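You operate a simulated robot arm through the tools that you are given. There is no shell and no other tool.

Carry out the task below with a simulated two-armed robot. There is one attempt and no reset: what you move stays moved.

Task
Turn the toe screw to 3, enter 3 and test the toe.
Fine: the ski on the beam; enter it on the terminal; the test must show GOOD; swing the toe arm in before the key, keep clear while it runs, park it afterwards.

The check looks at the end state, three seconds after you hand in, the way a careful person would. Anything else that was tipped, shoved, dropped, spilled or broken makes it a failure.

Robot
Two 7-joint arms with two-finger parallel grippers on one trunk that stands fixed in place. Base frame: the origin is at the foot of the trunk, x ahead of it, y to its left, z up. Units: cm, degrees, N and s.
The left shoulder is at [5, 20.9, 122.1], the right one opposite. With the tool pointing down near the work surface each hand reaches from about 26 to 92 cm from the base axis, measured 20 degrees to its own side. Payload 4.4 kg a hand.
The tool frame of a hand sits at the grasp point between the pads (the TCP): z along the fingers, y along the line on which they close. The tips reach 2.3 cm beyond it. Largest opening 9.4 cm; finger width 3.8, thickness 1; the body of the gripper, 5.4 by 9.6 cm, starts 3.9 cm behind the TCP.
Orientation is told as [roll, pitch, yaw] about the base's x, y, z axes, in that order, counted from this pose: with the fingers straight down and closing along the base's y, the tool's x points along the base's -x, its y along +y and its z along -z.

Tools
- The arms move only by the tool step_arm. It takes "left_steps", "right_steps" or both (then of equal length, played together; a hand with none holds still); each is a list of rows, each a list of 7 numbers: the shift along the tool's x, y, z in cm, then the turn, a rotation vector about the tool's x, y, z in degrees, then the gripper command, from -1 (shut) to 1 (fully open), values between in proportion. In form: [[x, y, z, wx, wy, wz, fingers], ...]. A call has 1 to 20 rows; each row is the pose to reach, as a shift and turn from the pose commanded when the call began, along the tool's axes at that moment. Each row takes 0.2 s and may step no farther than 5 cm and 8.6 degrees from the row before; otherwise, or with a gripper value out of range, the whole call is refused. Where a pose cannot be reached the arm comes as near as it can. A force on the tool above 40 N (or 10 N above the force at the start of the call, whichever is more), or a blocked arm, ends the call early, and 0.2 s more pass. The fingers move at their own pace (about 10.8 cm/s each) and stop on an object; they squeeze with about 31 N. The grip force told is the motor's: it shows also when the fingers shut on nothing. Time passes only in rows, and 0.2 s behind the last, so rows that repeat a pose let the fingers close. It gives the time, the measured TCP pose, the force on the tool (base axes), the opening and the grip force at its end, in the units of the frame above (readings bear some noise), with the torque about the TCP (base axes, N m) and any sound that the robot's microphone picked up.
- Cameras (640 x 400 px; columns grow to the right, rows downward): "scene" is now at [15.66, -0.36, 143.66]; the picture's right is [-0.11, -0.99, 0.00], its down [-0.20, 0.02, -0.98] and it looks along [0.97, -0.11, -0.20] (base axes); focal length 214 px, centre (320, 200). "left" rides on the left gripper at [8.6, -1.6, -7.4] in its tool frame; the picture's right is [0.18, 0.98, 0.00], its down [-0.58, 0.11, -0.81] and it looks along [-0.79, 0.15, 0.59] (tool axes); focal length 243 px, centre (320, 200). "right" rides on the right gripper at [8.6, 1.6, -7.4] in its tool frame; the picture's right is [-0.18, 0.98, 0.00], its down [-0.58, -0.11, -0.81] and it looks along [-0.79, -0.15, 0.59] (tool axes); focal length 243 px, centre (320, 200). There is no depth. A picture from a camera that has moved, and an enlarged one, comes with that camera's place and axes in the base frame and with its lens. The place of the scene camera against the robot may be out by one fixed shift of up to 1.2 cm in any direction.
- get_image(camera): a new picture of that camera. The clock stands still meanwhile.
- lift_body(by): slides the trunk up (or, below 0, down) by that many cm; the arms and the scene camera ride with it, the base frame stays. It gives what a move gives, with no picture.
- turn_head(pan, tilt): turns the head with the scene camera to pan (to the left, within 80 degrees either way) and tilt (down, from -29 to 69), counted from straight ahead of the robot. It gives what a move gives.
- enlarge(camera, box): a new picture of the part [left, top, right, bottom] of that camera's present view, enlarged. The clock stands still meanwhile.
- close_job(): hands the job in; it is judged then, once.

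Places have to be worked out from the pictures, the camera data and where the tool is seen. Open the grippers and draw the arms clear of the work before you hand the job in, unless the task says otherwise.

The tools are called after "Emit:" as name(argument=value, ...) on one line, values as JSON. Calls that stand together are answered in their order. step_arm: Moves the arms, as the interface text tells. Its arguments: {"type":"object","properties":{"left_steps":{"type":"array","items":{"type":"array","items":{"type":"number"}}},"right_steps":{"type":"array","items":{"type":"array","items":{"type":"number"}}}},"required":[]} The other tools are called the same way: lift_body (by) moves the trunk up or down; turn_head (pan, tilt) turns the head that bears the scene camera; get_image (camera) takes a picture; enlarge (camera, box) takes an enlarged picture of a part of a camera's view; close_job () hands the job in.

At the start:

```text
clock: 0.0
left_tcp_pos: [56.29, 18.45, 153.08]
left_ee_rot: [0.1, 0.0, 0.1]
left_contact_force: [-0.2, 0.2, -0.3]
left_torque: [-0.01, -0.01, 0.01]
left_grip_width: 9.4
left_grip_force: 0.1
right_tcp_pos: [38.08, -20.37, 155.4]
right_ee_rot: [0.1, 0.1, 0.0]
right_contact_force: [-0.3, 0.0, 0.4]
right_torque: [0.0, 0.05, -0.04]
right_grip_width: 9.41
right_grip_force: 0.0
trunk travel left (down, up): [-30.0, 26.3]
head pan, tilt (commanded): [-6.2, 11.4]
```

scene: 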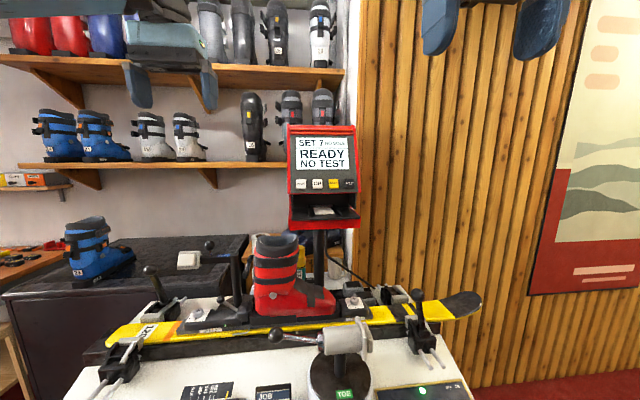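
right: 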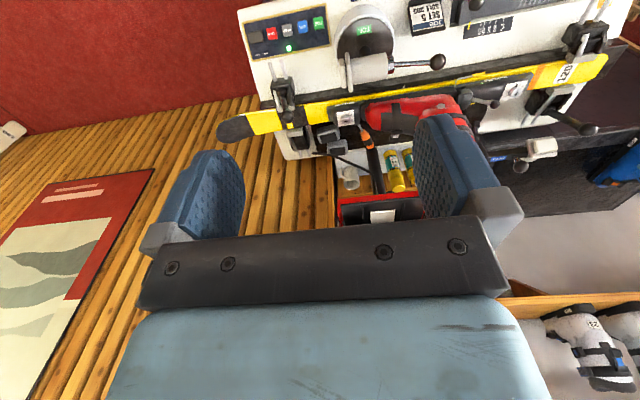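
left: 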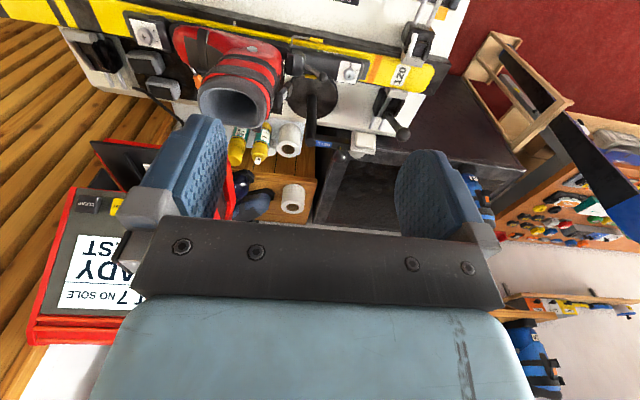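

I'll begin by looking more closely at the bench, with the head tilted down.

Emit:
turn_head(pan=0, tilt=40)

Emit:
get_image(camera="scene")

```text
clock: 0.9
left_tcp_pos: [56.36, 18.54, 153.06]
left_ee_rot: [0.0, 0.0, 0.0]
left_contact_force: [0.1, -1.0, 0.3]
left_torque: [-0.02, -0.02, 0.02]
left_grip_width: 9.4
left_grip_force: 0.0
right_tcp_pos: [38.19, -20.3, 155.34]
right_ee_rot: [0.1, 0.0, -0.1]
right_contact_force: [-0.5, 0.5, 0.4]
right_torque: [0.02, 0.0, 0.0]
right_grip_width: 9.41
right_grip_force: 0.0
trunk travel left (down, up): [-30.0, 26.3]
head pan, tilt (commanded): [0.0, 40.0]
```

```text
taken
camera scene: at [14.9, 0.64, 139.12], right [0.0, -1.0, 0.0], down [-0.64, 0.0, -0.77], along [0.77, 0.0, -0.64], focal length 214 px, centre (320, 200)
```

scene: 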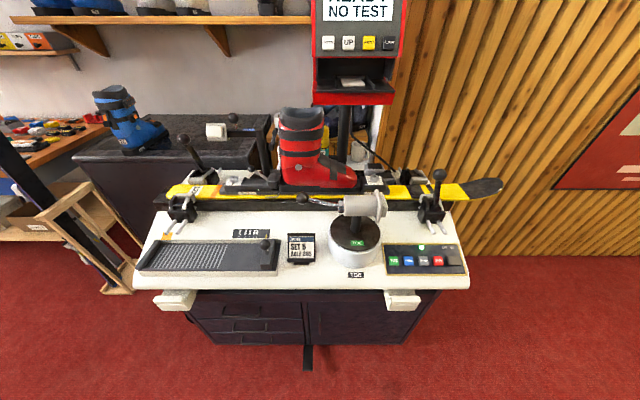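

The bench is centred ahead, with terminal, ski on beam, toe arm on a turret and a key panel. I'll enlarge each part.

Emit:
enlarge(camera="scene", box=[300, 0, 420, 75])

Emit:
enlarge(camera="scene", box=[320, 180, 480, 280])

Emit:
enlarge(camera="scene", box=[130, 180, 320, 300])

Emit:
enlarge(camera="scene", box=[340, 130, 500, 230])

Emit:
enlarge(camera="scene", box=[150, 90, 310, 190])

```text
5.33 times, centred on (360, 38) of scene
camera zoom: at [14.9, 0.64, 139.12], right [0.0, -1.0, 0.0], down [-0.64, 0.0, -0.77], along [0.77, 0.0, -0.64], focal length 1144 px, centre (107, 1067)
```

zoom: 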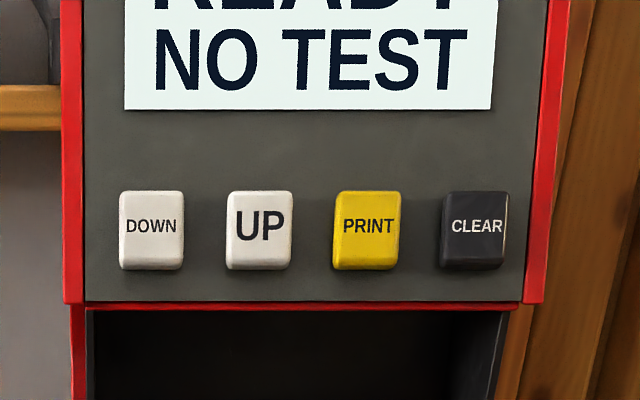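

```text
4.00 times, centred on (400, 230) of scene
camera zoom: at [14.9, 0.64, 139.12], right [0.0, -1.0, 0.0], down [-0.64, 0.0, -0.77], along [0.77, 0.0, -0.64], focal length 858 px, centre (0, 80)
```

zoom: 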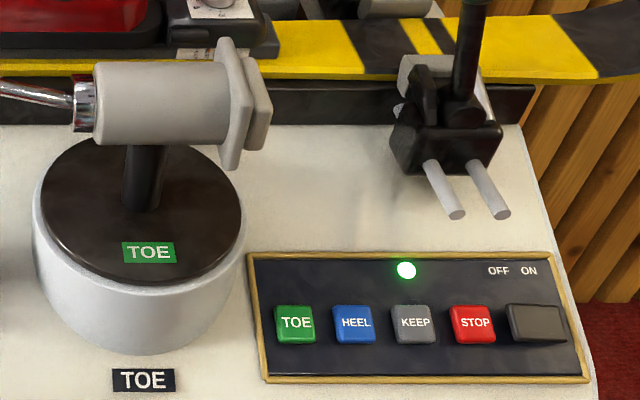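

```text
3.33 times, centred on (225, 240) of scene
camera zoom: at [14.9, 0.64, 139.12], right [0.0, -1.0, 0.0], down [-0.64, 0.0, -0.77], along [0.77, 0.0, -0.64], focal length 715 px, centre (637, 67)
```

zoom: 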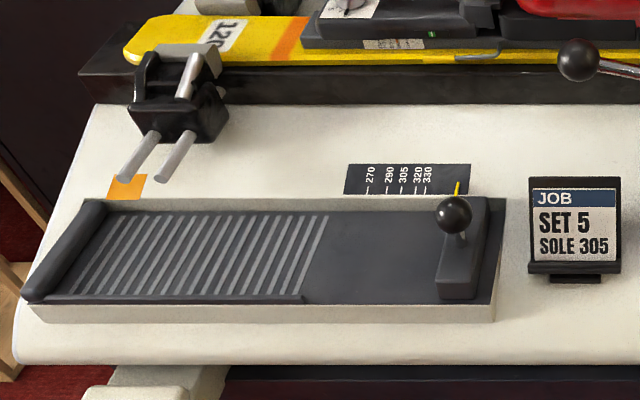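

```text
4.00 times, centred on (420, 180) of scene
camera zoom: at [14.9, 0.64, 139.12], right [0.0, -1.0, 0.0], down [-0.64, 0.0, -0.77], along [0.77, 0.0, -0.64], focal length 858 px, centre (-80, 280)
```

zoom: 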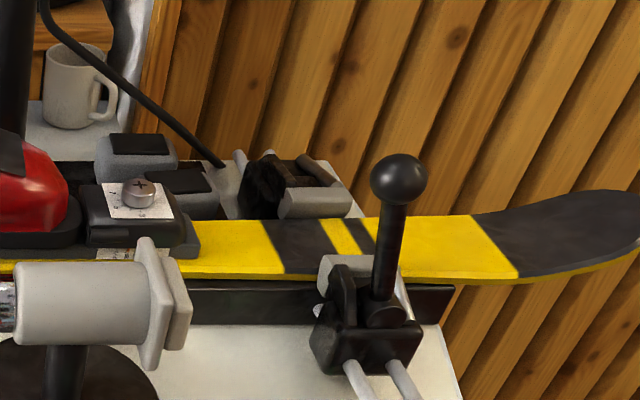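

```text
4.00 times, centred on (230, 140) of scene
camera zoom: at [14.9, 0.64, 139.12], right [0.0, -1.0, 0.0], down [-0.64, 0.0, -0.77], along [0.77, 0.0, -0.64], focal length 858 px, centre (680, 440)
```

zoom: 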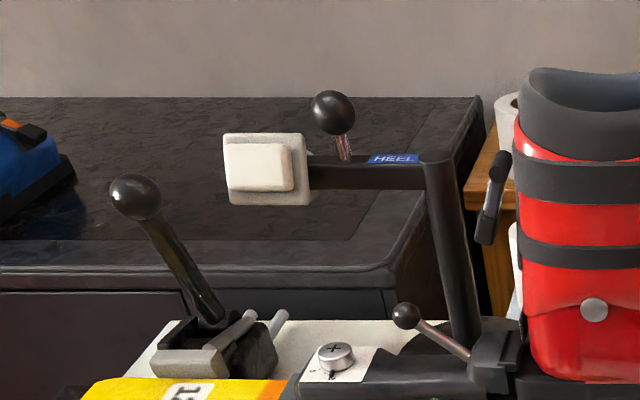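

Let me look closer at the toe screw, toe arm, panel and terminal display.

Emit:
enlarge(camera="scene", box=[350, 160, 414, 200])

Emit:
enlarge(camera="scene", box=[290, 180, 400, 280])

Emit:
enlarge(camera="right", box=[230, 0, 400, 110])

Emit:
enlarge(camera="right", box=[400, 0, 640, 150])

Emit:
enlarge(camera="left", box=[60, 0, 300, 150])

Emit:
enlarge(camera="left", box=[260, 0, 460, 170])

```text
10.00 times, centred on (382, 180) of scene
camera zoom: at [14.9, 0.64, 139.12], right [0.0, -1.0, 0.0], down [-0.64, 0.0, -0.77], along [0.77, 0.0, -0.64], focal length 2145 px, centre (-300, 400)
```

zoom: 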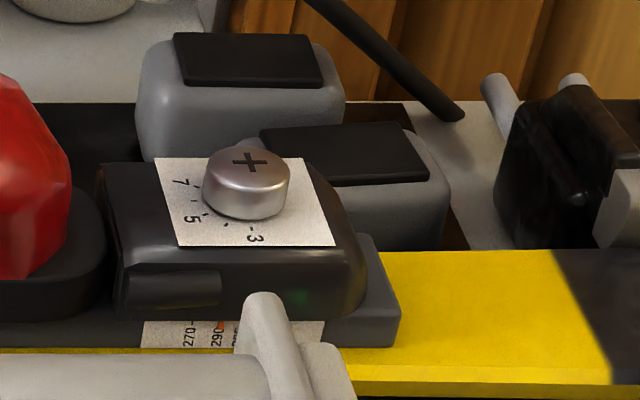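

```text
4.00 times, centred on (345, 230) of scene
camera zoom: at [14.9, 0.64, 139.12], right [0.0, -1.0, 0.0], down [-0.64, 0.0, -0.77], along [0.77, 0.0, -0.64], focal length 858 px, centre (220, 80)
```

zoom: 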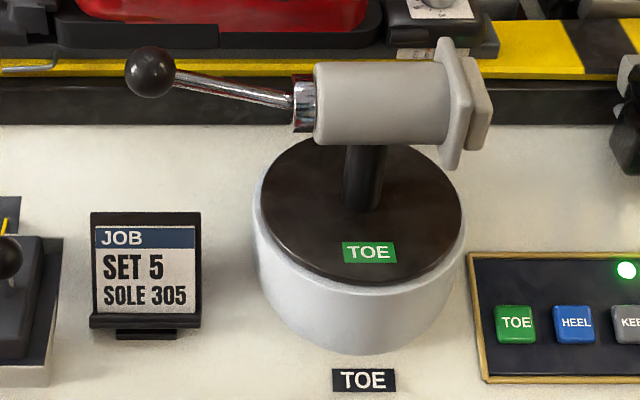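

```text
3.64 times, centred on (315, 55) of right
camera zoom: at [29.56, -18.66, 162.76], right [0.18, 0.98, 0.0], down [0.58, -0.11, 0.81], along [0.79, -0.15, -0.59], focal length 882 px, centre (338, 727)
```

zoom: 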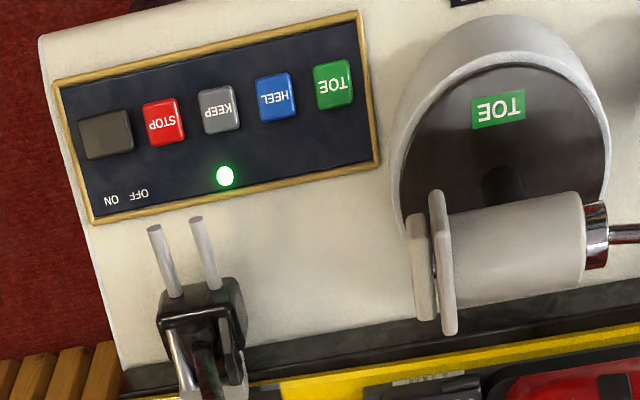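

```text
2.67 times, centred on (520, 75) of right
camera zoom: at [29.56, -18.66, 162.76], right [0.18, 0.98, 0.0], down [0.58, -0.11, 0.81], along [0.79, -0.15, -0.59], focal length 647 px, centre (-213, 533)
```

zoom: 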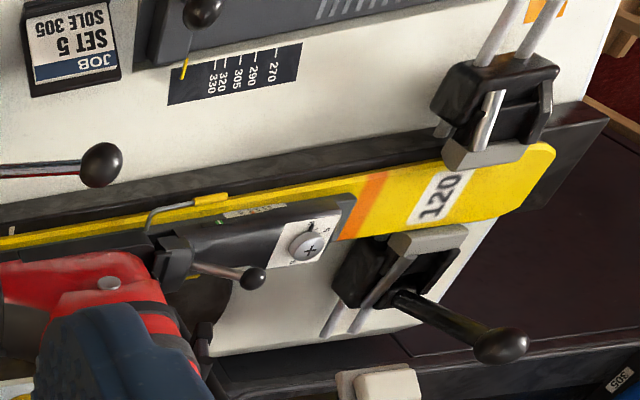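

```text
2.67 times, centred on (180, 75) of left
camera zoom: at [47.67, 16.85, 160.59], right [-0.18, 0.98, 0.0], down [0.58, 0.11, 0.81], along [0.79, 0.15, -0.59], focal length 647 px, centre (693, 533)
```

zoom: 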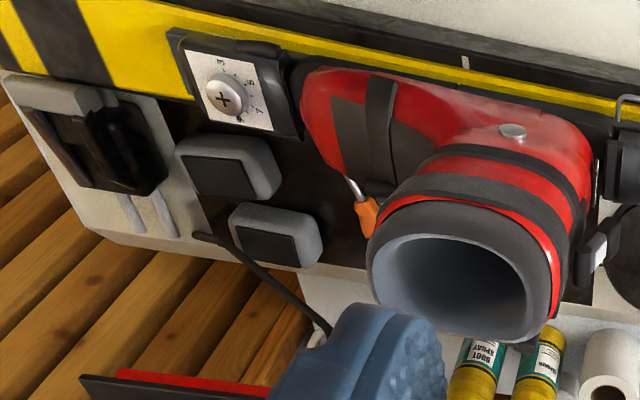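

```text
2.35 times, centred on (360, 85) of left
camera zoom: at [47.67, 16.85, 160.59], right [-0.18, 0.98, 0.0], down [0.58, 0.11, 0.81], along [0.79, 0.15, -0.59], focal length 571 px, centre (226, 471)
```

zoom: 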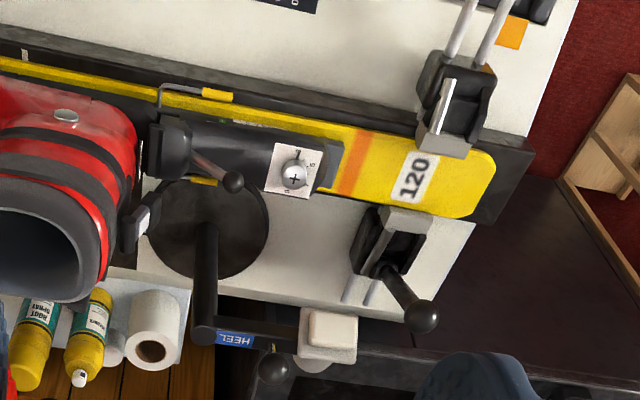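

The toe screw triangulates to about (77, -18.5, 97). I'll bring the right hand nearer for a close view of the screw, staying well above everything.

Emit:
step_arm(right_steps=[[-2, 0.4, 3.6, 0, 0, 0, 1], [-4, 0.8, 7.2, 0, 0, 0, 1], [-6, 1.2, 10.8, 0, 0, 0, 1], [-8, 1.6, 14.3, 0, 0, 0, 1], [-10, 2, 17.9, 0, 0, 0, 1], [-12, 2.4, 21.5, 0, 0, 0, 1], [-14, 2.8, 25.1, 0, 0, 0, 1], [-16, 3.2, 28.7, 0, 0, 0, 1], [-18, 3.6, 32.3, 0, 0, 0, 1], [-20, 4, 35.9, 0, 0, 0, 1], [-22, 4.4, 39.4, 0, 0, 0, 1], [-24, 4.8, 43, 0, 0, 0, 1]])

Emit:
get_image(camera="right")

Emit:
get_image(camera="scene")

```text
clock: 3.5
left_tcp_pos: [56.38, 18.41, 152.97]
left_ee_rot: [0.1, 0.1, 0.1]
left_contact_force: [0.3, 0.1, 0.4]
left_torque: [0.01, -0.02, 0.04]
left_grip_width: 9.42
left_grip_force: 0.0
right_tcp_pos: [62.18, -15.64, 112.33]
right_ee_rot: [0.0, 0.0, 0.1]
right_contact_force: [0.2, -0.2, 0.3]
right_torque: [0.01, 0.0, 0.02]
right_grip_width: 9.4
right_grip_force: 0.0
trunk travel left (down, up): [-30.0, 26.3]
head pan, tilt (commanded): [0.0, 40.0]
```

```text
taken
camera right: at [53.56, -13.96, 119.81], right [0.18, 0.98, 0.0], down [0.58, -0.11, 0.81], along [0.79, -0.15, -0.59], focal length 243 px, centre (320, 200)
```

right: 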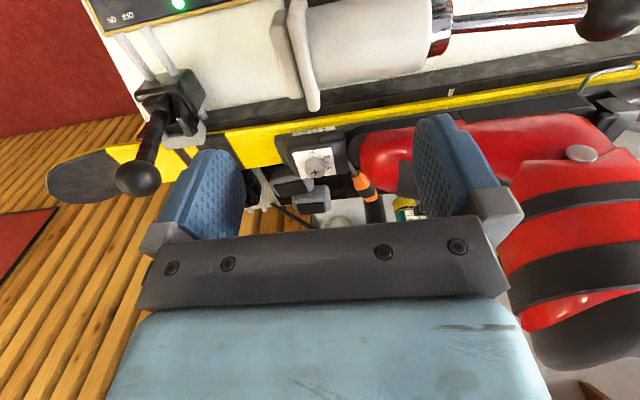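

```text
taken
camera scene: at [14.99, 0.62, 139.1], right [0.0, -1.0, 0.0], down [-0.64, 0.0, -0.77], along [0.77, 0.0, -0.64], focal length 214 px, centre (320, 200)
```

scene: 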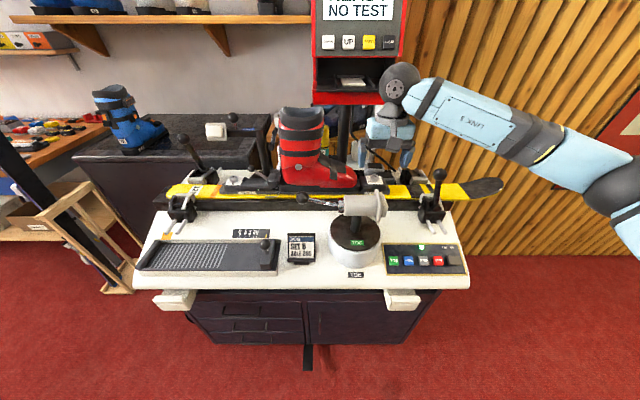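

Emit:
enlarge(camera="right", box=[270, 120, 430, 220])

Emit:
enlarge(camera="right", box=[100, 0, 450, 140])

Emit:
enlarge(camera="right", box=[296, 140, 344, 170])

```text
4.00 times, centred on (350, 170) of right
camera zoom: at [53.56, -13.96, 119.81], right [0.18, 0.98, 0.0], down [0.58, -0.11, 0.81], along [0.79, -0.15, -0.59], focal length 970 px, centre (200, 320)
```

zoom: 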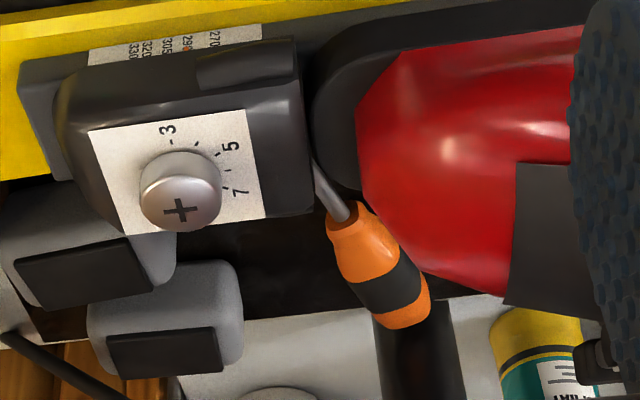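

```text
1.83 times, centred on (275, 70) of right
camera zoom: at [53.56, -13.96, 119.81], right [0.18, 0.98, 0.0], down [0.58, -0.11, 0.81], along [0.79, -0.15, -0.59], focal length 444 px, centre (402, 438)
```

zoom: 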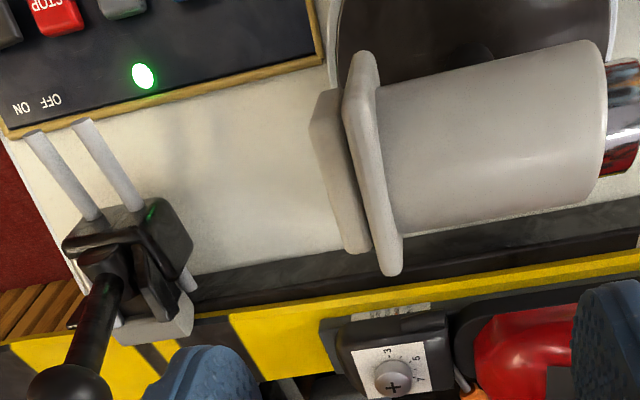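

```text
13.33 times, centred on (320, 155) of right
camera zoom: at [53.56, -13.96, 119.81], right [0.18, 0.98, 0.0], down [0.58, -0.11, 0.81], along [0.79, -0.15, -0.59], focal length 3235 px, centre (320, 800)
```

zoom: 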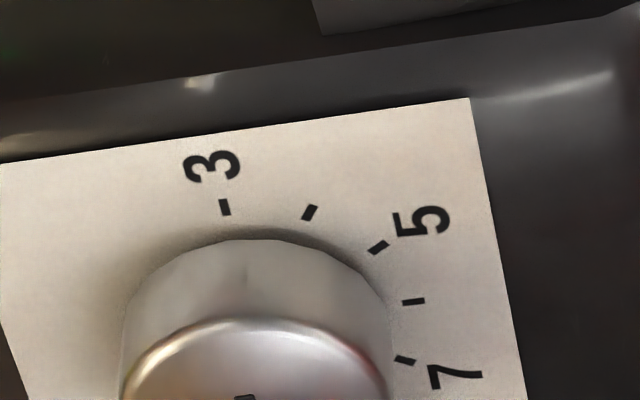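

Emit:
enlarge(camera="right", box=[300, 150, 332, 182])

Emit:
enlarge(camera="scene", box=[362, 170, 390, 188])

Emit:
enlarge(camera="left", box=[130, 20, 166, 50])

Emit:
enlarge(camera="right", box=[330, 140, 394, 210])

```text
12.50 times, centred on (316, 166) of right
camera zoom: at [53.56, -13.96, 119.81], right [0.18, 0.98, 0.0], down [0.58, -0.11, 0.81], along [0.79, -0.15, -0.59], focal length 3033 px, centre (370, 625)
```

zoom: 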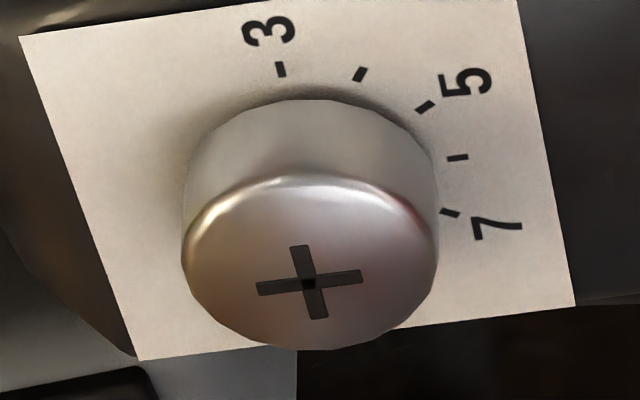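

```text
16.00 times, centred on (376, 179) of scene
camera zoom: at [14.99, 0.62, 139.1], right [0.0, -1.0, 0.0], down [-0.64, 0.0, -0.77], along [0.77, 0.0, -0.64], focal length 3432 px, centre (-576, 536)
```

zoom: 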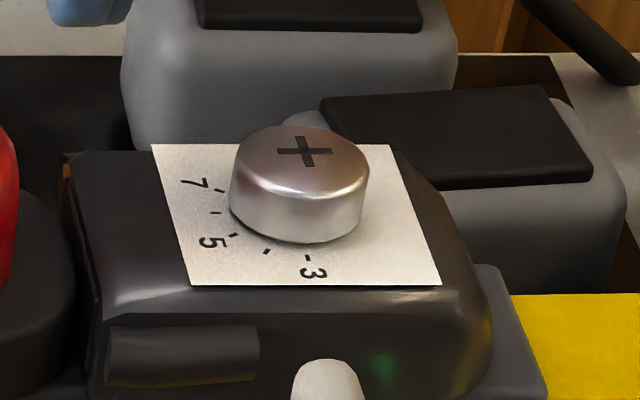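

```text
13.33 times, centred on (148, 35) of left
camera zoom: at [47.79, 16.83, 160.54], right [-0.18, 0.98, 0.0], down [0.58, 0.11, 0.81], along [0.79, 0.15, -0.59], focal length 3235 px, centre (2613, 2400)
```

zoom: 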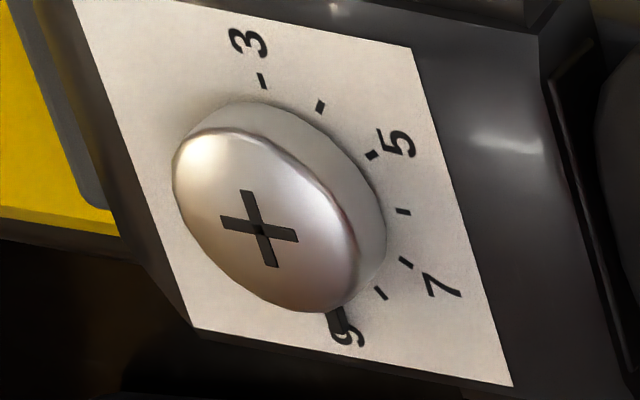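

```text
5.71 times, centred on (362, 175) of right
camera zoom: at [53.56, -13.96, 119.81], right [0.18, 0.98, 0.0], down [0.58, -0.11, 0.81], along [0.79, -0.15, -0.59], focal length 1386 px, centre (80, 343)
```

zoom: 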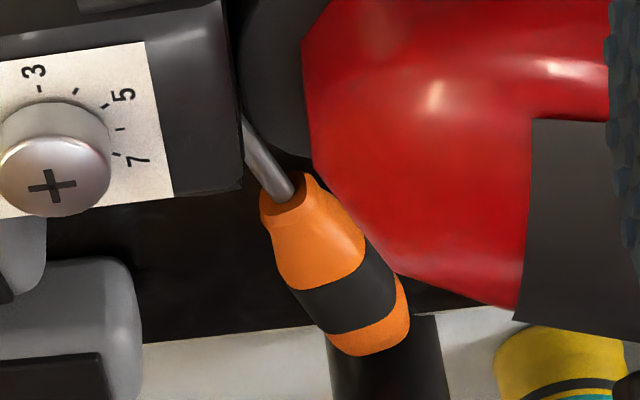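

The pointer (dark tab) is at 9, seen from the left camera; 3 lies on the robot side, so the turn is counter-clockwise from above by ~160°. Before acting I'll check clamps and other fittings in detail.

Emit:
enlarge(camera="scene", box=[160, 120, 240, 240])

Emit:
enlarge(camera="left", box=[370, 0, 470, 150])

Emit:
enlarge(camera="left", box=[60, 0, 180, 110])

Emit:
enlarge(camera="left", box=[0, 160, 160, 350])

Emit:
enlarge(camera="scene", box=[260, 90, 360, 200])

```text
3.33 times, centred on (200, 180) of scene
camera zoom: at [14.99, 0.62, 139.1], right [0.0, -1.0, 0.0], down [-0.64, 0.0, -0.77], along [0.77, 0.0, -0.64], focal length 715 px, centre (720, 267)
```

zoom: 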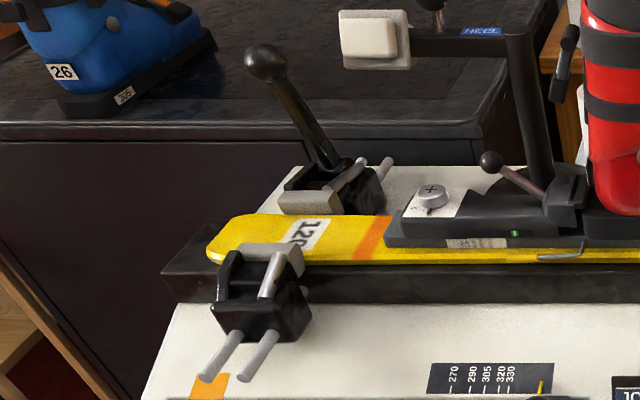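

```text
2.67 times, centred on (420, 75) of left
camera zoom: at [47.79, 16.83, 160.54], right [-0.18, 0.98, 0.0], down [0.58, 0.11, 0.81], along [0.79, 0.15, -0.59], focal length 647 px, centre (53, 533)
```

zoom: 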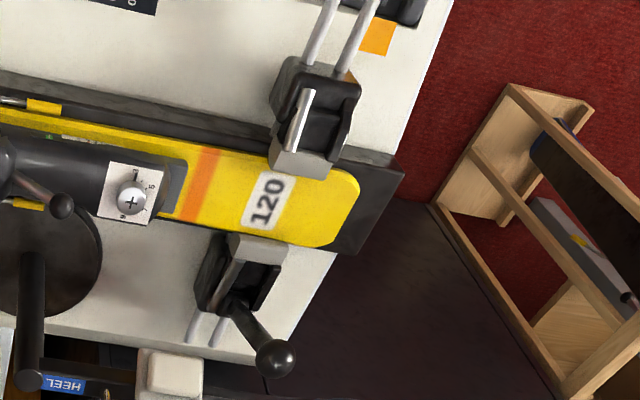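

```text
3.64 times, centred on (120, 55) of left
camera zoom: at [47.79, 16.83, 160.54], right [-0.18, 0.98, 0.0], down [0.58, 0.11, 0.81], along [0.79, 0.15, -0.59], focal length 882 px, centre (1047, 727)
```

zoom: 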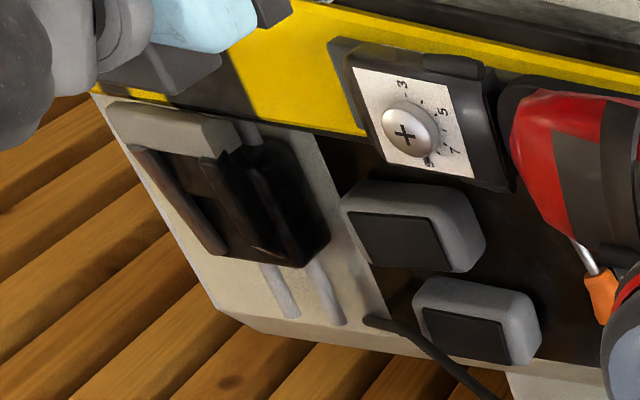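

```text
2.11 times, centred on (80, 255) of left
camera zoom: at [47.79, 16.83, 160.54], right [-0.18, 0.98, 0.0], down [0.58, 0.11, 0.81], along [0.79, 0.15, -0.59], focal length 511 px, centre (825, 84)
```

zoom: 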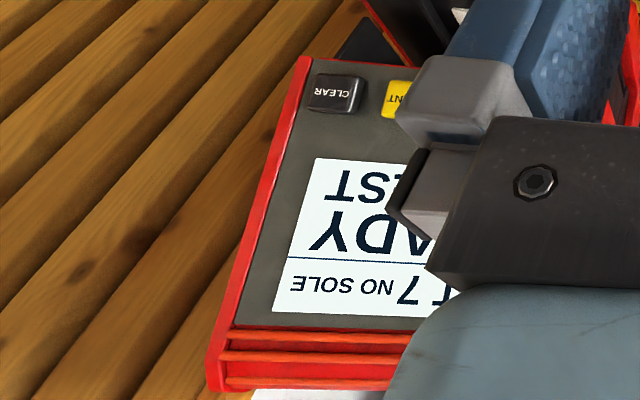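

```text
3.64 times, centred on (310, 145) of scene
camera zoom: at [14.99, 0.62, 139.1], right [0.0, -1.0, 0.0], down [-0.64, 0.0, -0.77], along [0.77, 0.0, -0.64], focal length 780 px, centre (356, 400)
```

zoom: 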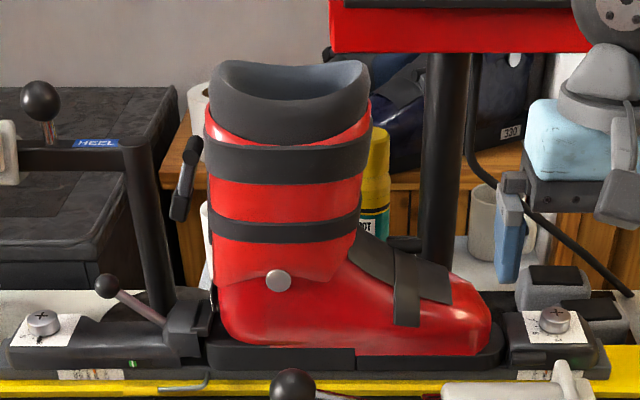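

Clamps and boot look sound. I'll move the right hand above the screw (TCP about (77.4, -18.9, 108)) and view it from close by.

Emit:
step_arm(right_steps=[[-4, -0.8, 1, 0, 0, 0, 0.6], [-8, -1.7, 2, 0, 0, 0, 0.4], [-12, -2.5, 3, 0, 0, 0, 0.2], [-15.2, -3.3, 4.3, 0, 0, 0, 0.1], [-15.2, -3.3, 4.3, 0, 0, 0, 0.1]])

Emit:
get_image(camera="right")

Emit:
enlarge(camera="right", box=[260, 80, 420, 180])

Emit:
get_image(camera="left")

```text
clock: 4.7
left_tcp_pos: [56.23, 18.45, 153.06]
left_ee_rot: [0.0, 0.0, 0.0]
left_contact_force: [0.2, -0.2, 0.3]
left_torque: [0.01, -0.01, 0.01]
left_grip_width: 9.41
left_grip_force: 0.0
right_tcp_pos: [77.37, -19.09, 108.2]
right_ee_rot: [0.0, 0.0, 0.0]
right_contact_force: [0.5, -0.1, -0.2]
right_torque: [0.0, 0.05, 0.01]
right_grip_width: 5.16
right_grip_force: 0.0
trunk travel left (down, up): [-30.0, 26.3]
head pan, tilt (commanded): [0.0, 40.0]
```

```text
taken
camera right: at [68.75, -17.5, 115.67], right [0.18, 0.98, 0.0], down [0.58, -0.11, 0.81], along [0.79, -0.15, -0.59], focal length 243 px, centre (320, 200)
```

right: 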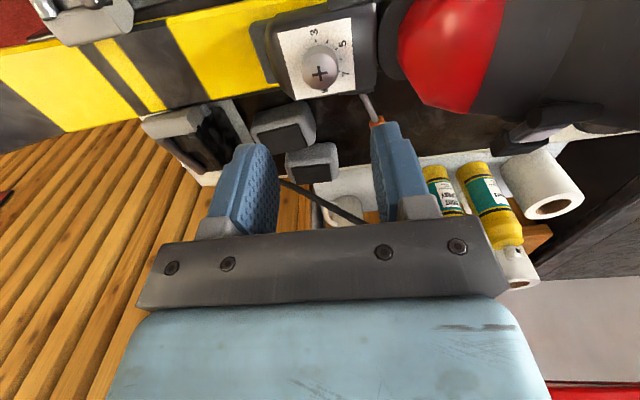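

```text
4.00 times, centred on (340, 130) of right
camera zoom: at [68.75, -17.5, 115.67], right [0.18, 0.98, 0.0], down [0.58, -0.11, 0.81], along [0.79, -0.15, -0.59], focal length 970 px, centre (240, 480)
```

zoom: 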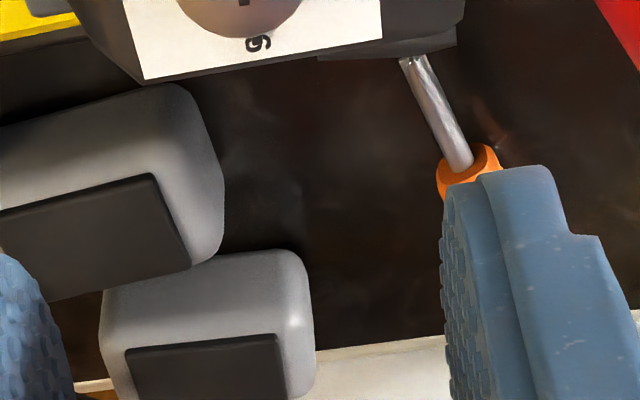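

```text
taken
camera left: at [47.57, 16.84, 160.63], right [-0.18, 0.98, 0.0], down [0.58, 0.11, 0.81], along [0.79, 0.15, -0.59], focal length 243 px, centre (320, 200)
```

left: 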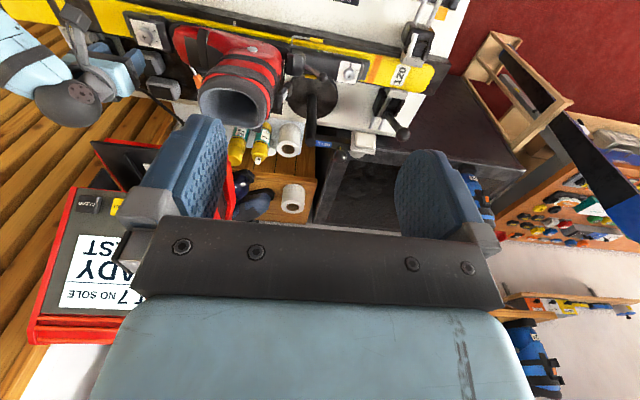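

The two right-camera views agree: screw head top at about (77.8, -19.1, 97.0). Enlarging it to see the pointer and head height.

Emit:
enlarge(camera="right", box=[270, 10, 380, 110])

Emit:
enlarge(camera="scene", box=[350, 120, 430, 200])

```text
4.00 times, centred on (325, 60) of right
camera zoom: at [68.75, -17.5, 115.67], right [0.18, 0.98, 0.0], down [0.58, -0.11, 0.81], along [0.79, -0.15, -0.59], focal length 970 px, centre (300, 760)
```

zoom: 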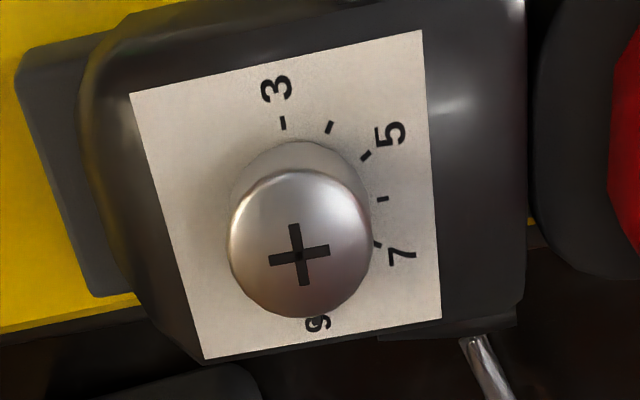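

```text
5.00 times, centred on (390, 160) of scene
camera zoom: at [14.82, 0.63, 139.12], right [0.0, -1.0, 0.0], down [-0.64, 0.0, -0.77], along [0.77, 0.0, -0.64], focal length 1072 px, centre (-30, 400)
```

zoom: 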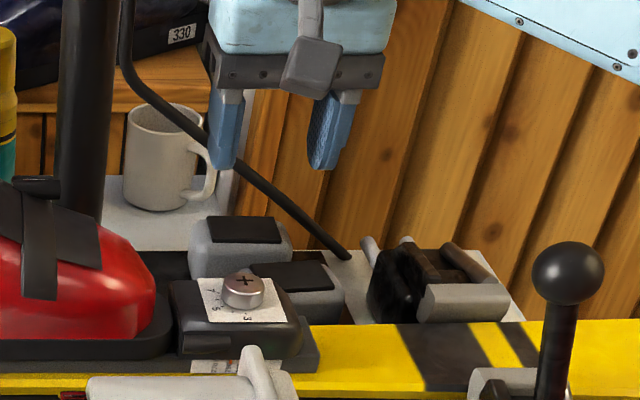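

Dial spacing works out at 30° per unit with 3 pointing at the robot, pointer at 9 pointing away: a 180° counter-clockwise turn. I'll do a dry-run of the yaw in the air above the screw to find the wrist's range.

Emit:
step_arm(right_steps=[[-0.4, 0, 0, 0, 0, -8.5, 0.1], [-0.4, 0, 0, 0, 0, -17, 0.1], [-0.4, 0, 0, 0, 0, -25.5, 0.1], [-0.4, 0, 0, 0, 0, -34, 0.1], [-0.4, 0, 0, 0, 0, -42.5, 0.1], [-0.4, 0, 0, 0, 0, -51, 0.1], [-0.4, 0, 0, 0, 0, -59.5, 0.1], [-0.4, 0, 0, 0, 0, -68, 0.1], [-0.4, 0, 0, 0, 0, -76.5, 0.1], [-0.4, 0, 0, 0, 0, -85, 0.1], [-0.4, 0, 0, 0, 0, -93.5, 0.1], [-0.4, 0, 0, 0, 0, -102, 0.1]])

Emit:
get_image(camera="scene")

Emit:
get_image(camera="right")

```text
clock: 7.3
left_tcp_pos: [56.08, 18.62, 153.33]
left_ee_rot: [0.0, -0.1, -0.1]
left_contact_force: [-1.7, -0.4, 1.3]
left_torque: [0.02, -0.05, 0.04]
left_grip_width: 9.39
left_grip_force: 0.0
right_tcp_pos: [64.95, -15.65, 108.55]
right_ee_rot: [-10.1, -3.2, 54.6]
right_contact_force: [-0.6, 0.2, 0.2]
right_torque: [-0.03, -0.04, 0.01]
right_grip_width: 5.19
right_grip_force: 0.0
right hand out of reach, approached as far as the arm can: row 4, 5, 6, 7, 8, 9, 10, 11, 12
trunk travel left (down, up): [-30.0, 26.3]
head pan, tilt (commanded): [0.0, 40.0]
```

```text
taken
camera scene: at [14.61, 0.8, 139.16], right [0.0, -1.0, 0.0], down [-0.64, 0.0, -0.77], along [0.77, 0.0, -0.64], focal length 214 px, centre (320, 200)
```

scene: 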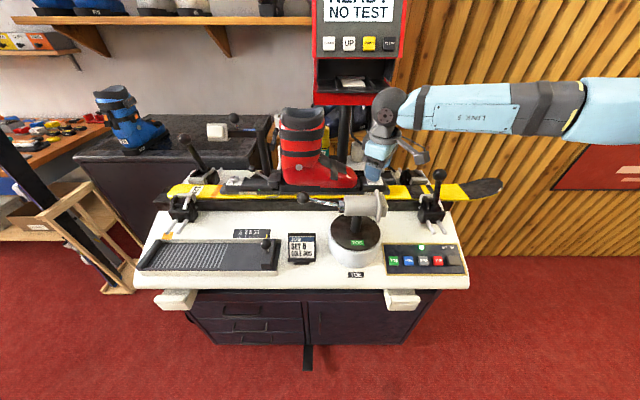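

```text
taken
camera right: at [57.35, -21.22, 115.13], right [-0.68, 0.72, -0.16], down [0.28, 0.46, 0.84], along [0.68, 0.52, -0.51], focal length 243 px, centre (320, 200)
```

right: 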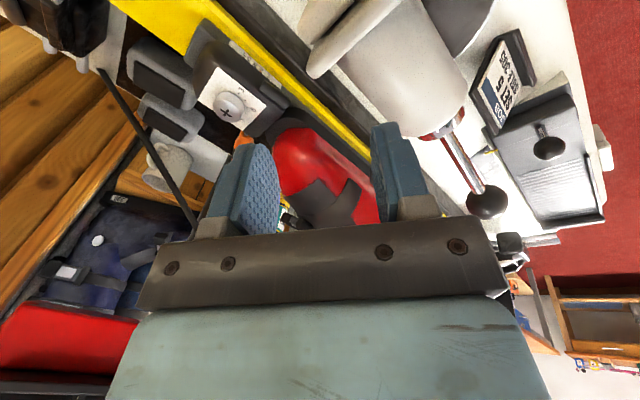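

Beyond about 30° of yaw the arm runs out of reach here and it drifted back toward me. I'll test what the commanded pose is now with a no-shift row.

Emit:
step_arm(right_steps=[[0, 0, 0, 0, 0, 0, 0.1]])

```text
clock: 7.7
left_tcp_pos: [56.21, 18.73, 152.95]
left_ee_rot: [-0.1, 0.0, 0.1]
left_contact_force: [-0.8, 0.6, 0.3]
left_torque: [0.01, -0.01, 0.02]
left_grip_width: 9.41
left_grip_force: 0.1
right_tcp_pos: [65.17, -15.61, 108.42]
right_ee_rot: [-10.1, -3.0, 54.6]
right_contact_force: [0.2, 0.3, -0.5]
right_torque: [-0.02, -0.03, -0.02]
right_grip_width: 5.16
right_grip_force: 0.0
trunk travel left (down, up): [-30.0, 26.3]
head pan, tilt (commanded): [0.0, 40.0]
```

The commanded pose resets to the reached one, good. I'll level the hand back to yaw 0 and raise it slightly, then test the yaw range at a nearer place.

Emit:
step_arm(right_steps=[[0, 0, -0.5, -1.13, 1.08, 7.74, 0.1], [0, 0, -1, -2.25, 2.16, 15.48, 0.1], [0, 0, -1.5, -3.38, 3.24, 23.2, 0.1], [0, 0, -2, -4.5, 4.33, 30.95, 0.1], [0, 0, -2.5, -5.64, 5.4, 38.7, 0.1], [0, 0, -3, -6.76, 6.5, 46.4, 0.1], [0, 0, -3, -7.89, 7.57, 54.17, 0.1]])

Emit:
step_arm(right_steps=[[0, 0, 0, 0, 0, 8.5, 0.1], [0, 0, 0, 0, 0, 17, 0.1], [0, 0, 0, 0, 0, 25.5, 0.1], [0, 0, 0, 0, 0, 34, 0.1], [0, 0, 0, 0, 0, 42.5, 0.1], [0, 0, 0, 0, 0, 51, 0.1], [0, 0, 0, 0, 0, 59.5, 0.1], [0, 0, 0, 0, 0, 68, 0.1], [0, 0, 0, 0, 0, 76.5, 0.1], [0, 0, 0, 0, 0, 85, 0.1]])

```text
clock: 9.3
left_tcp_pos: [56.4, 18.46, 153.03]
left_ee_rot: [0.0, 0.0, -0.1]
left_contact_force: [-0.2, -1.0, 0.4]
left_torque: [0.0, -0.03, -0.01]
left_grip_width: 9.4
left_grip_force: 0.0
right_tcp_pos: [63.77, -14.88, 111.73]
right_ee_rot: [0.1, 0.2, -0.1]
right_contact_force: [0.2, -0.2, 0.5]
right_torque: [-0.01, 0.01, -0.02]
right_grip_width: 5.15
right_grip_force: 0.0
trunk travel left (down, up): [-30.0, 26.3]
head pan, tilt (commanded): [0.0, 40.0]
```

```text
clock: 11.5
left_tcp_pos: [56.37, 18.31, 153.12]
left_ee_rot: [0.0, -0.1, -0.1]
left_contact_force: [0.5, 0.5, 0.0]
left_torque: [-0.01, -0.01, 0.01]
left_grip_width: 9.4
left_grip_force: 0.0
right_tcp_pos: [63.61, -14.85, 111.7]
right_ee_rot: [-0.1, 0.0, -85.1]
right_contact_force: [-0.7, 0.1, 0.2]
right_torque: [-0.04, 0.0, 0.0]
right_grip_width: 5.16
right_grip_force: 0.0
trunk travel left (down, up): [-30.0, 26.3]
head pan, tilt (commanded): [0.0, 40.0]
```

Clockwise yaw to -85° is fine. I'll see how far it goes.

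Emit:
step_arm(right_steps=[[0, 0, 0, 0, 0, 8.5, 0.1], [0, 0, 0, 0, 0, 17, 0.1], [0, 0, 0, 0, 0, 25.5, 0.1], [0, 0, 0, 0, 0, 34, 0.1], [0, 0, 0, 0, 0, 42.5, 0.1], [0, 0, 0, 0, 0, 51, 0.1], [0, 0, 0, 0, 0, 59.5, 0.1], [0, 0, 0, 0, 0, 68, 0.1], [0, 0, 0, 0, 0, 76.5, 0.1]])

```text
clock: 13.5
left_tcp_pos: [56.34, 18.37, 153.18]
left_ee_rot: [0.0, -0.1, 0.0]
left_contact_force: [-0.4, 0.2, 0.3]
left_torque: [0.01, -0.05, -0.02]
left_grip_width: 9.41
left_grip_force: 0.1
right_tcp_pos: [63.6, -14.82, 111.69]
right_ee_rot: [-0.1, 0.0, -161.7]
right_contact_force: [-1.6, 0.2, 0.2]
right_torque: [0.02, 0.03, 0.0]
right_grip_width: 5.21
right_grip_force: 0.0
trunk travel left (down, up): [-30.0, 26.3]
head pan, tilt (commanded): [0.0, 40.0]
```

Clockwise yaw reaches at least -162°. I'll move above the screw at this yaw and check reachability there.

Emit:
step_arm(right_steps=[[3, 2.1, 0.9, 0, 0, 0, 0.1], [6, 4.3, 1.8, 0, 0, 0, 0.1], [9, 6.4, 2.7, 0, 0, 0, 0.1], [12.13, 8.54, 3.7, 0, 0, 0, 0.1], [12.13, 8.54, 3.7, 0, 0, 0, 0.1]])

Emit:
get_image(camera="scene")

Emit:
get_image(camera="right")

```text
clock: 14.7
left_tcp_pos: [56.25, 18.43, 153.04]
left_ee_rot: [-0.1, 0.0, -0.1]
left_contact_force: [-0.1, 0.1, -0.2]
left_torque: [-0.01, -0.01, -0.03]
left_grip_width: 9.4
left_grip_force: 0.1
right_tcp_pos: [77.61, -19.22, 108.14]
right_ee_rot: [-0.2, 0.0, -161.5]
right_contact_force: [0.0, -0.4, 0.8]
right_torque: [0.01, -0.01, 0.01]
right_grip_width: 5.16
right_grip_force: 0.0
trunk travel left (down, up): [-30.0, 26.3]
head pan, tilt (commanded): [0.0, 40.0]
```

```text
taken
camera scene: at [14.83, 0.63, 139.12], right [0.0, -1.0, 0.0], down [-0.64, 0.0, -0.77], along [0.77, 0.0, -0.64], focal length 214 px, centre (320, 200)
```

scene: 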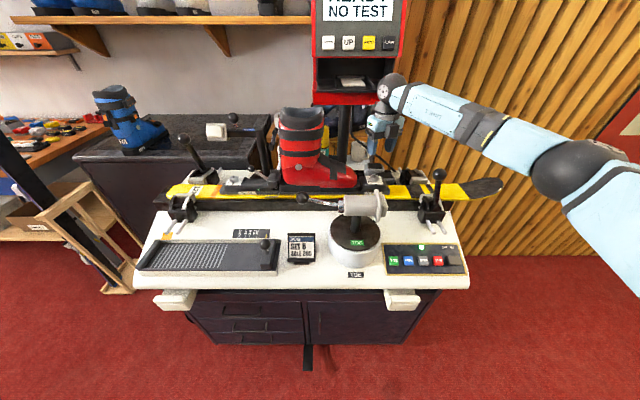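

```text
taken
camera right: at [86.37, -17.89, 115.58], right [0.14, -0.99, 0.0], down [-0.59, -0.08, 0.81], along [-0.8, -0.11, -0.59], focal length 243 px, centre (320, 200)
```

right: 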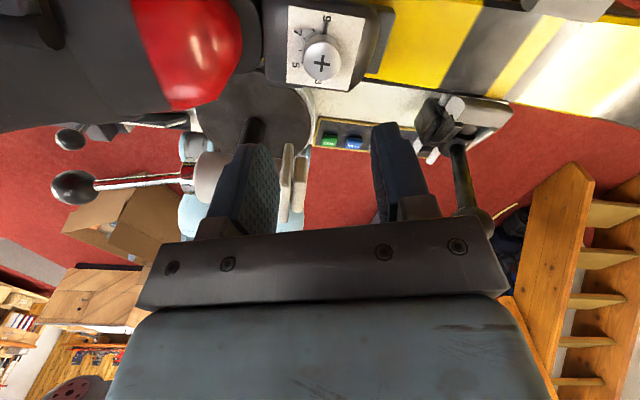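

Reachable at this yaw too, and from this side the pointer can be seen. Enlarging.

Emit:
enlarge(camera="right", box=[270, 0, 380, 100])

Emit:
enlarge(camera="right", box=[40, 60, 320, 240])

Emit:
enlarge(camera="scene", box=[340, 60, 440, 200])

```text
4.00 times, centred on (325, 50) of right
camera zoom: at [86.37, -17.89, 115.58], right [0.14, -0.99, 0.0], down [-0.59, -0.08, 0.81], along [-0.8, -0.11, -0.59], focal length 970 px, centre (300, 800)
```

zoom: 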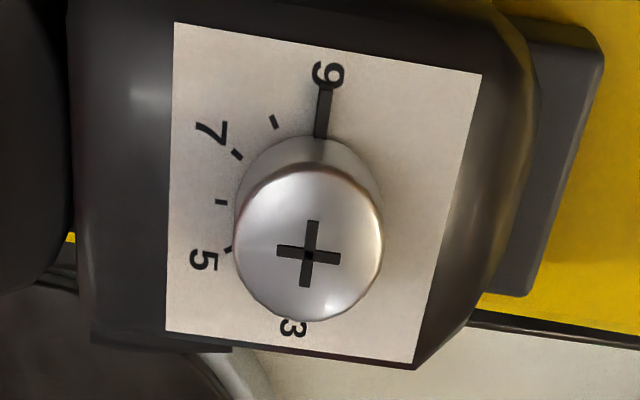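

```text
2.22 times, centred on (180, 150) of right
camera zoom: at [86.37, -17.89, 115.58], right [0.14, -0.99, 0.0], down [-0.59, -0.08, 0.81], along [-0.8, -0.11, -0.59], focal length 539 px, centre (631, 311)
```

zoom: 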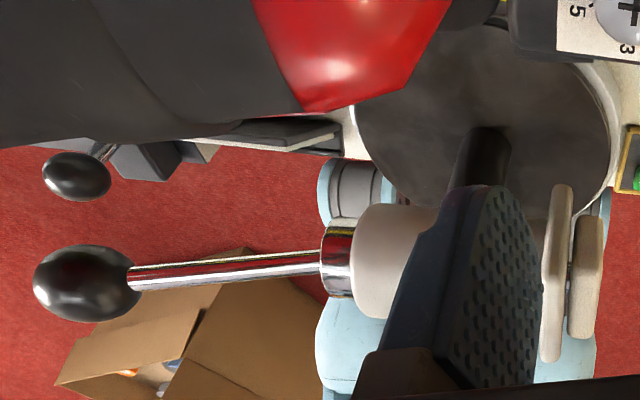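

```text
2.86 times, centred on (390, 130) of scene
camera zoom: at [14.83, 0.63, 139.12], right [0.0, -1.0, 0.0], down [-0.64, 0.0, -0.77], along [0.77, 0.0, -0.64], focal length 613 px, centre (120, 400)
```

zoom: 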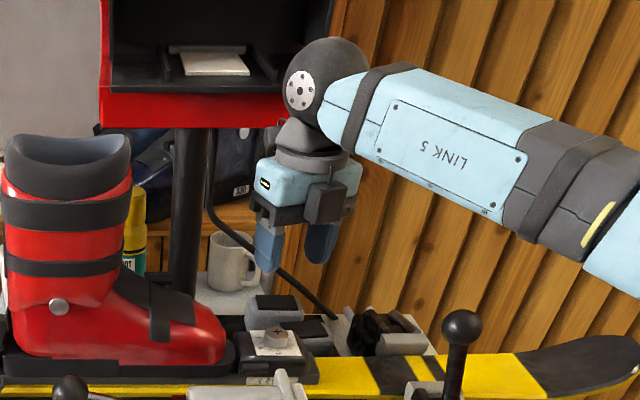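

The pointer sits exactly at 9 (a thin bar on the plate), so a clean 180° counter-clockwise turn from yaw -161.5° to +18.5° is planned. I'll dry-run it just above the head (tips ~1.3 cm over it) first.

Emit:
step_arm(right_steps=[[0.1, 0, 2.5, 0, 0, 0, 0.1], [0.2, 0, 5, 0, 0, 0, 0.1], [0.28, 0, 7.4, 0, 0, 0, 0.1]])

Emit:
step_arm(right_steps=[[0, 0, 0, 0, 0, -8.5, 0.1], [0, 0, 0, 0, 0, -17, 0.1], [0, 0, 0, 0, 0, -25.5, 0.1], [0, 0, 0, 0, 0, -34, 0.1], [0, 0, 0, 0, 0, -42.5, 0.1], [0, 0, 0, 0, 0, -51, 0.1], [0, 0, 0, 0, 0, -59.5, 0.1], [0, 0, 0, 0, 0, -68, 0.1], [0, 0, 0, 0, 0, -76.5, 0.1], [0, 0, 0, 0, 0, -85, 0.1]])

Emit:
step_arm(right_steps=[[0, 0, 0, 0, 0, -8.5, 0.1], [0, 0, 0, 0, 0, -17, 0.1], [0, 0, 0, 0, 0, -25.5, 0.1], [0, 0, 0, 0, 0, -34, 0.1], [0, 0, 0, 0, 0, -42.5, 0.1], [0, 0, 0, 0, 0, -51, 0.1], [0, 0, 0, 0, 0, -59.5, 0.1], [0, 0, 0, 0, 0, -68, 0.1], [0, 0, 0, 0, 0, -76.5, 0.1]])

```text
clock: 15.5
left_tcp_pos: [56.37, 18.41, 153.13]
left_ee_rot: [-0.1, 0.0, 0.0]
left_contact_force: [0.3, 0.5, -0.2]
left_torque: [-0.01, 0.0, 0.01]
left_grip_width: 9.4
left_grip_force: 0.1
right_tcp_pos: [78.02, -18.73, 100.73]
right_ee_rot: [-0.1, 0.0, -161.5]
right_contact_force: [-0.3, 0.4, 0.0]
right_torque: [0.02, 0.01, 0.03]
right_grip_width: 5.17
right_grip_force: 0.1
trunk travel left (down, up): [-30.0, 26.3]
head pan, tilt (commanded): [0.0, 40.0]
```

```text
clock: 17.7
left_tcp_pos: [56.26, 18.48, 153.16]
left_ee_rot: [0.0, 0.0, 0.0]
left_contact_force: [0.6, 0.0, 0.5]
left_torque: [-0.03, 0.0, 0.02]
left_grip_width: 9.41
left_grip_force: 0.0
right_tcp_pos: [78.19, -18.97, 100.7]
right_ee_rot: [-0.1, 0.1, -76.4]
right_contact_force: [0.3, -0.1, 0.4]
right_torque: [0.0, -0.01, 0.05]
right_grip_width: 5.17
right_grip_force: 0.1
trunk travel left (down, up): [-30.0, 26.3]
head pan, tilt (commanded): [0.0, 40.0]
```

```text
clock: 19.7
left_tcp_pos: [56.35, 18.42, 153.11]
left_ee_rot: [0.0, 0.1, 0.0]
left_contact_force: [-0.1, 0.9, -0.6]
left_torque: [-0.03, -0.01, 0.02]
left_grip_width: 9.4
left_grip_force: 0.1
right_tcp_pos: [78.12, -18.9, 100.66]
right_ee_rot: [0.1, -0.1, 0.1]
right_contact_force: [0.5, 0.1, 0.0]
right_torque: [-0.01, -0.03, -0.01]
right_grip_width: 5.17
right_grip_force: 0.0
trunk travel left (down, up): [-30.0, 26.3]
head pan, tilt (commanded): [0.0, 40.0]
```

All reachable up to yaw 0. Now the last stretch to +20°, and a picture to check centring over the screw.

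Emit:
get_image(camera="right")

Emit:
enlarge(camera="right", box=[240, 80, 400, 200])

Emit:
step_arm(right_steps=[[0, 0, 0, 0, 0, -7, 0.1], [0, 0, 0, 0, 0, -14, 0.1], [0, 0, 0, 0, 0, -21, 0.1]])

```text
taken
camera right: at [69.59, -17.35, 108.11], right [0.18, 0.98, 0.0], down [0.58, -0.11, 0.81], along [0.79, -0.15, -0.59], focal length 243 px, centre (320, 200)
```

right: 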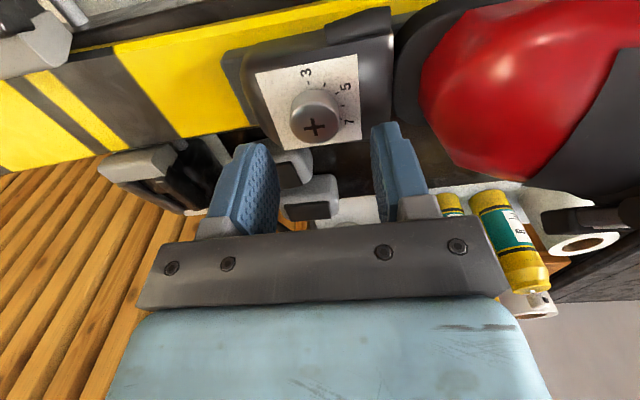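

```text
3.33 times, centred on (320, 140) of right
camera zoom: at [69.59, -17.35, 108.11], right [0.18, 0.98, 0.0], down [0.58, -0.11, 0.81], along [0.79, -0.15, -0.59], focal length 809 px, centre (320, 400)
```

zoom: 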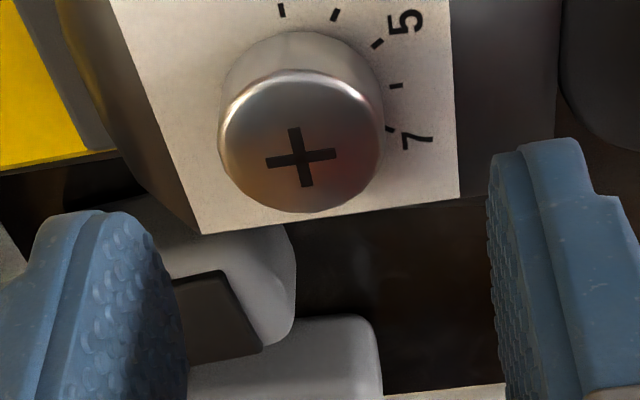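

```text
clock: 20.5
left_tcp_pos: [56.34, 18.5, 153.15]
left_ee_rot: [0.0, -0.1, 0.0]
left_contact_force: [-0.2, -0.5, 0.8]
left_torque: [0.02, -0.01, -0.02]
left_grip_width: 9.42
left_grip_force: 0.1
right_tcp_pos: [78.14, -19.04, 100.77]
right_ee_rot: [0.1, 0.0, 21.1]
right_contact_force: [-0.6, -0.2, -0.2]
right_torque: [-0.04, 0.02, -0.02]
right_grip_width: 5.16
right_grip_force: 0.1
trunk travel left (down, up): [-30.0, 26.3]
head pan, tilt (commanded): [0.0, 40.0]
```

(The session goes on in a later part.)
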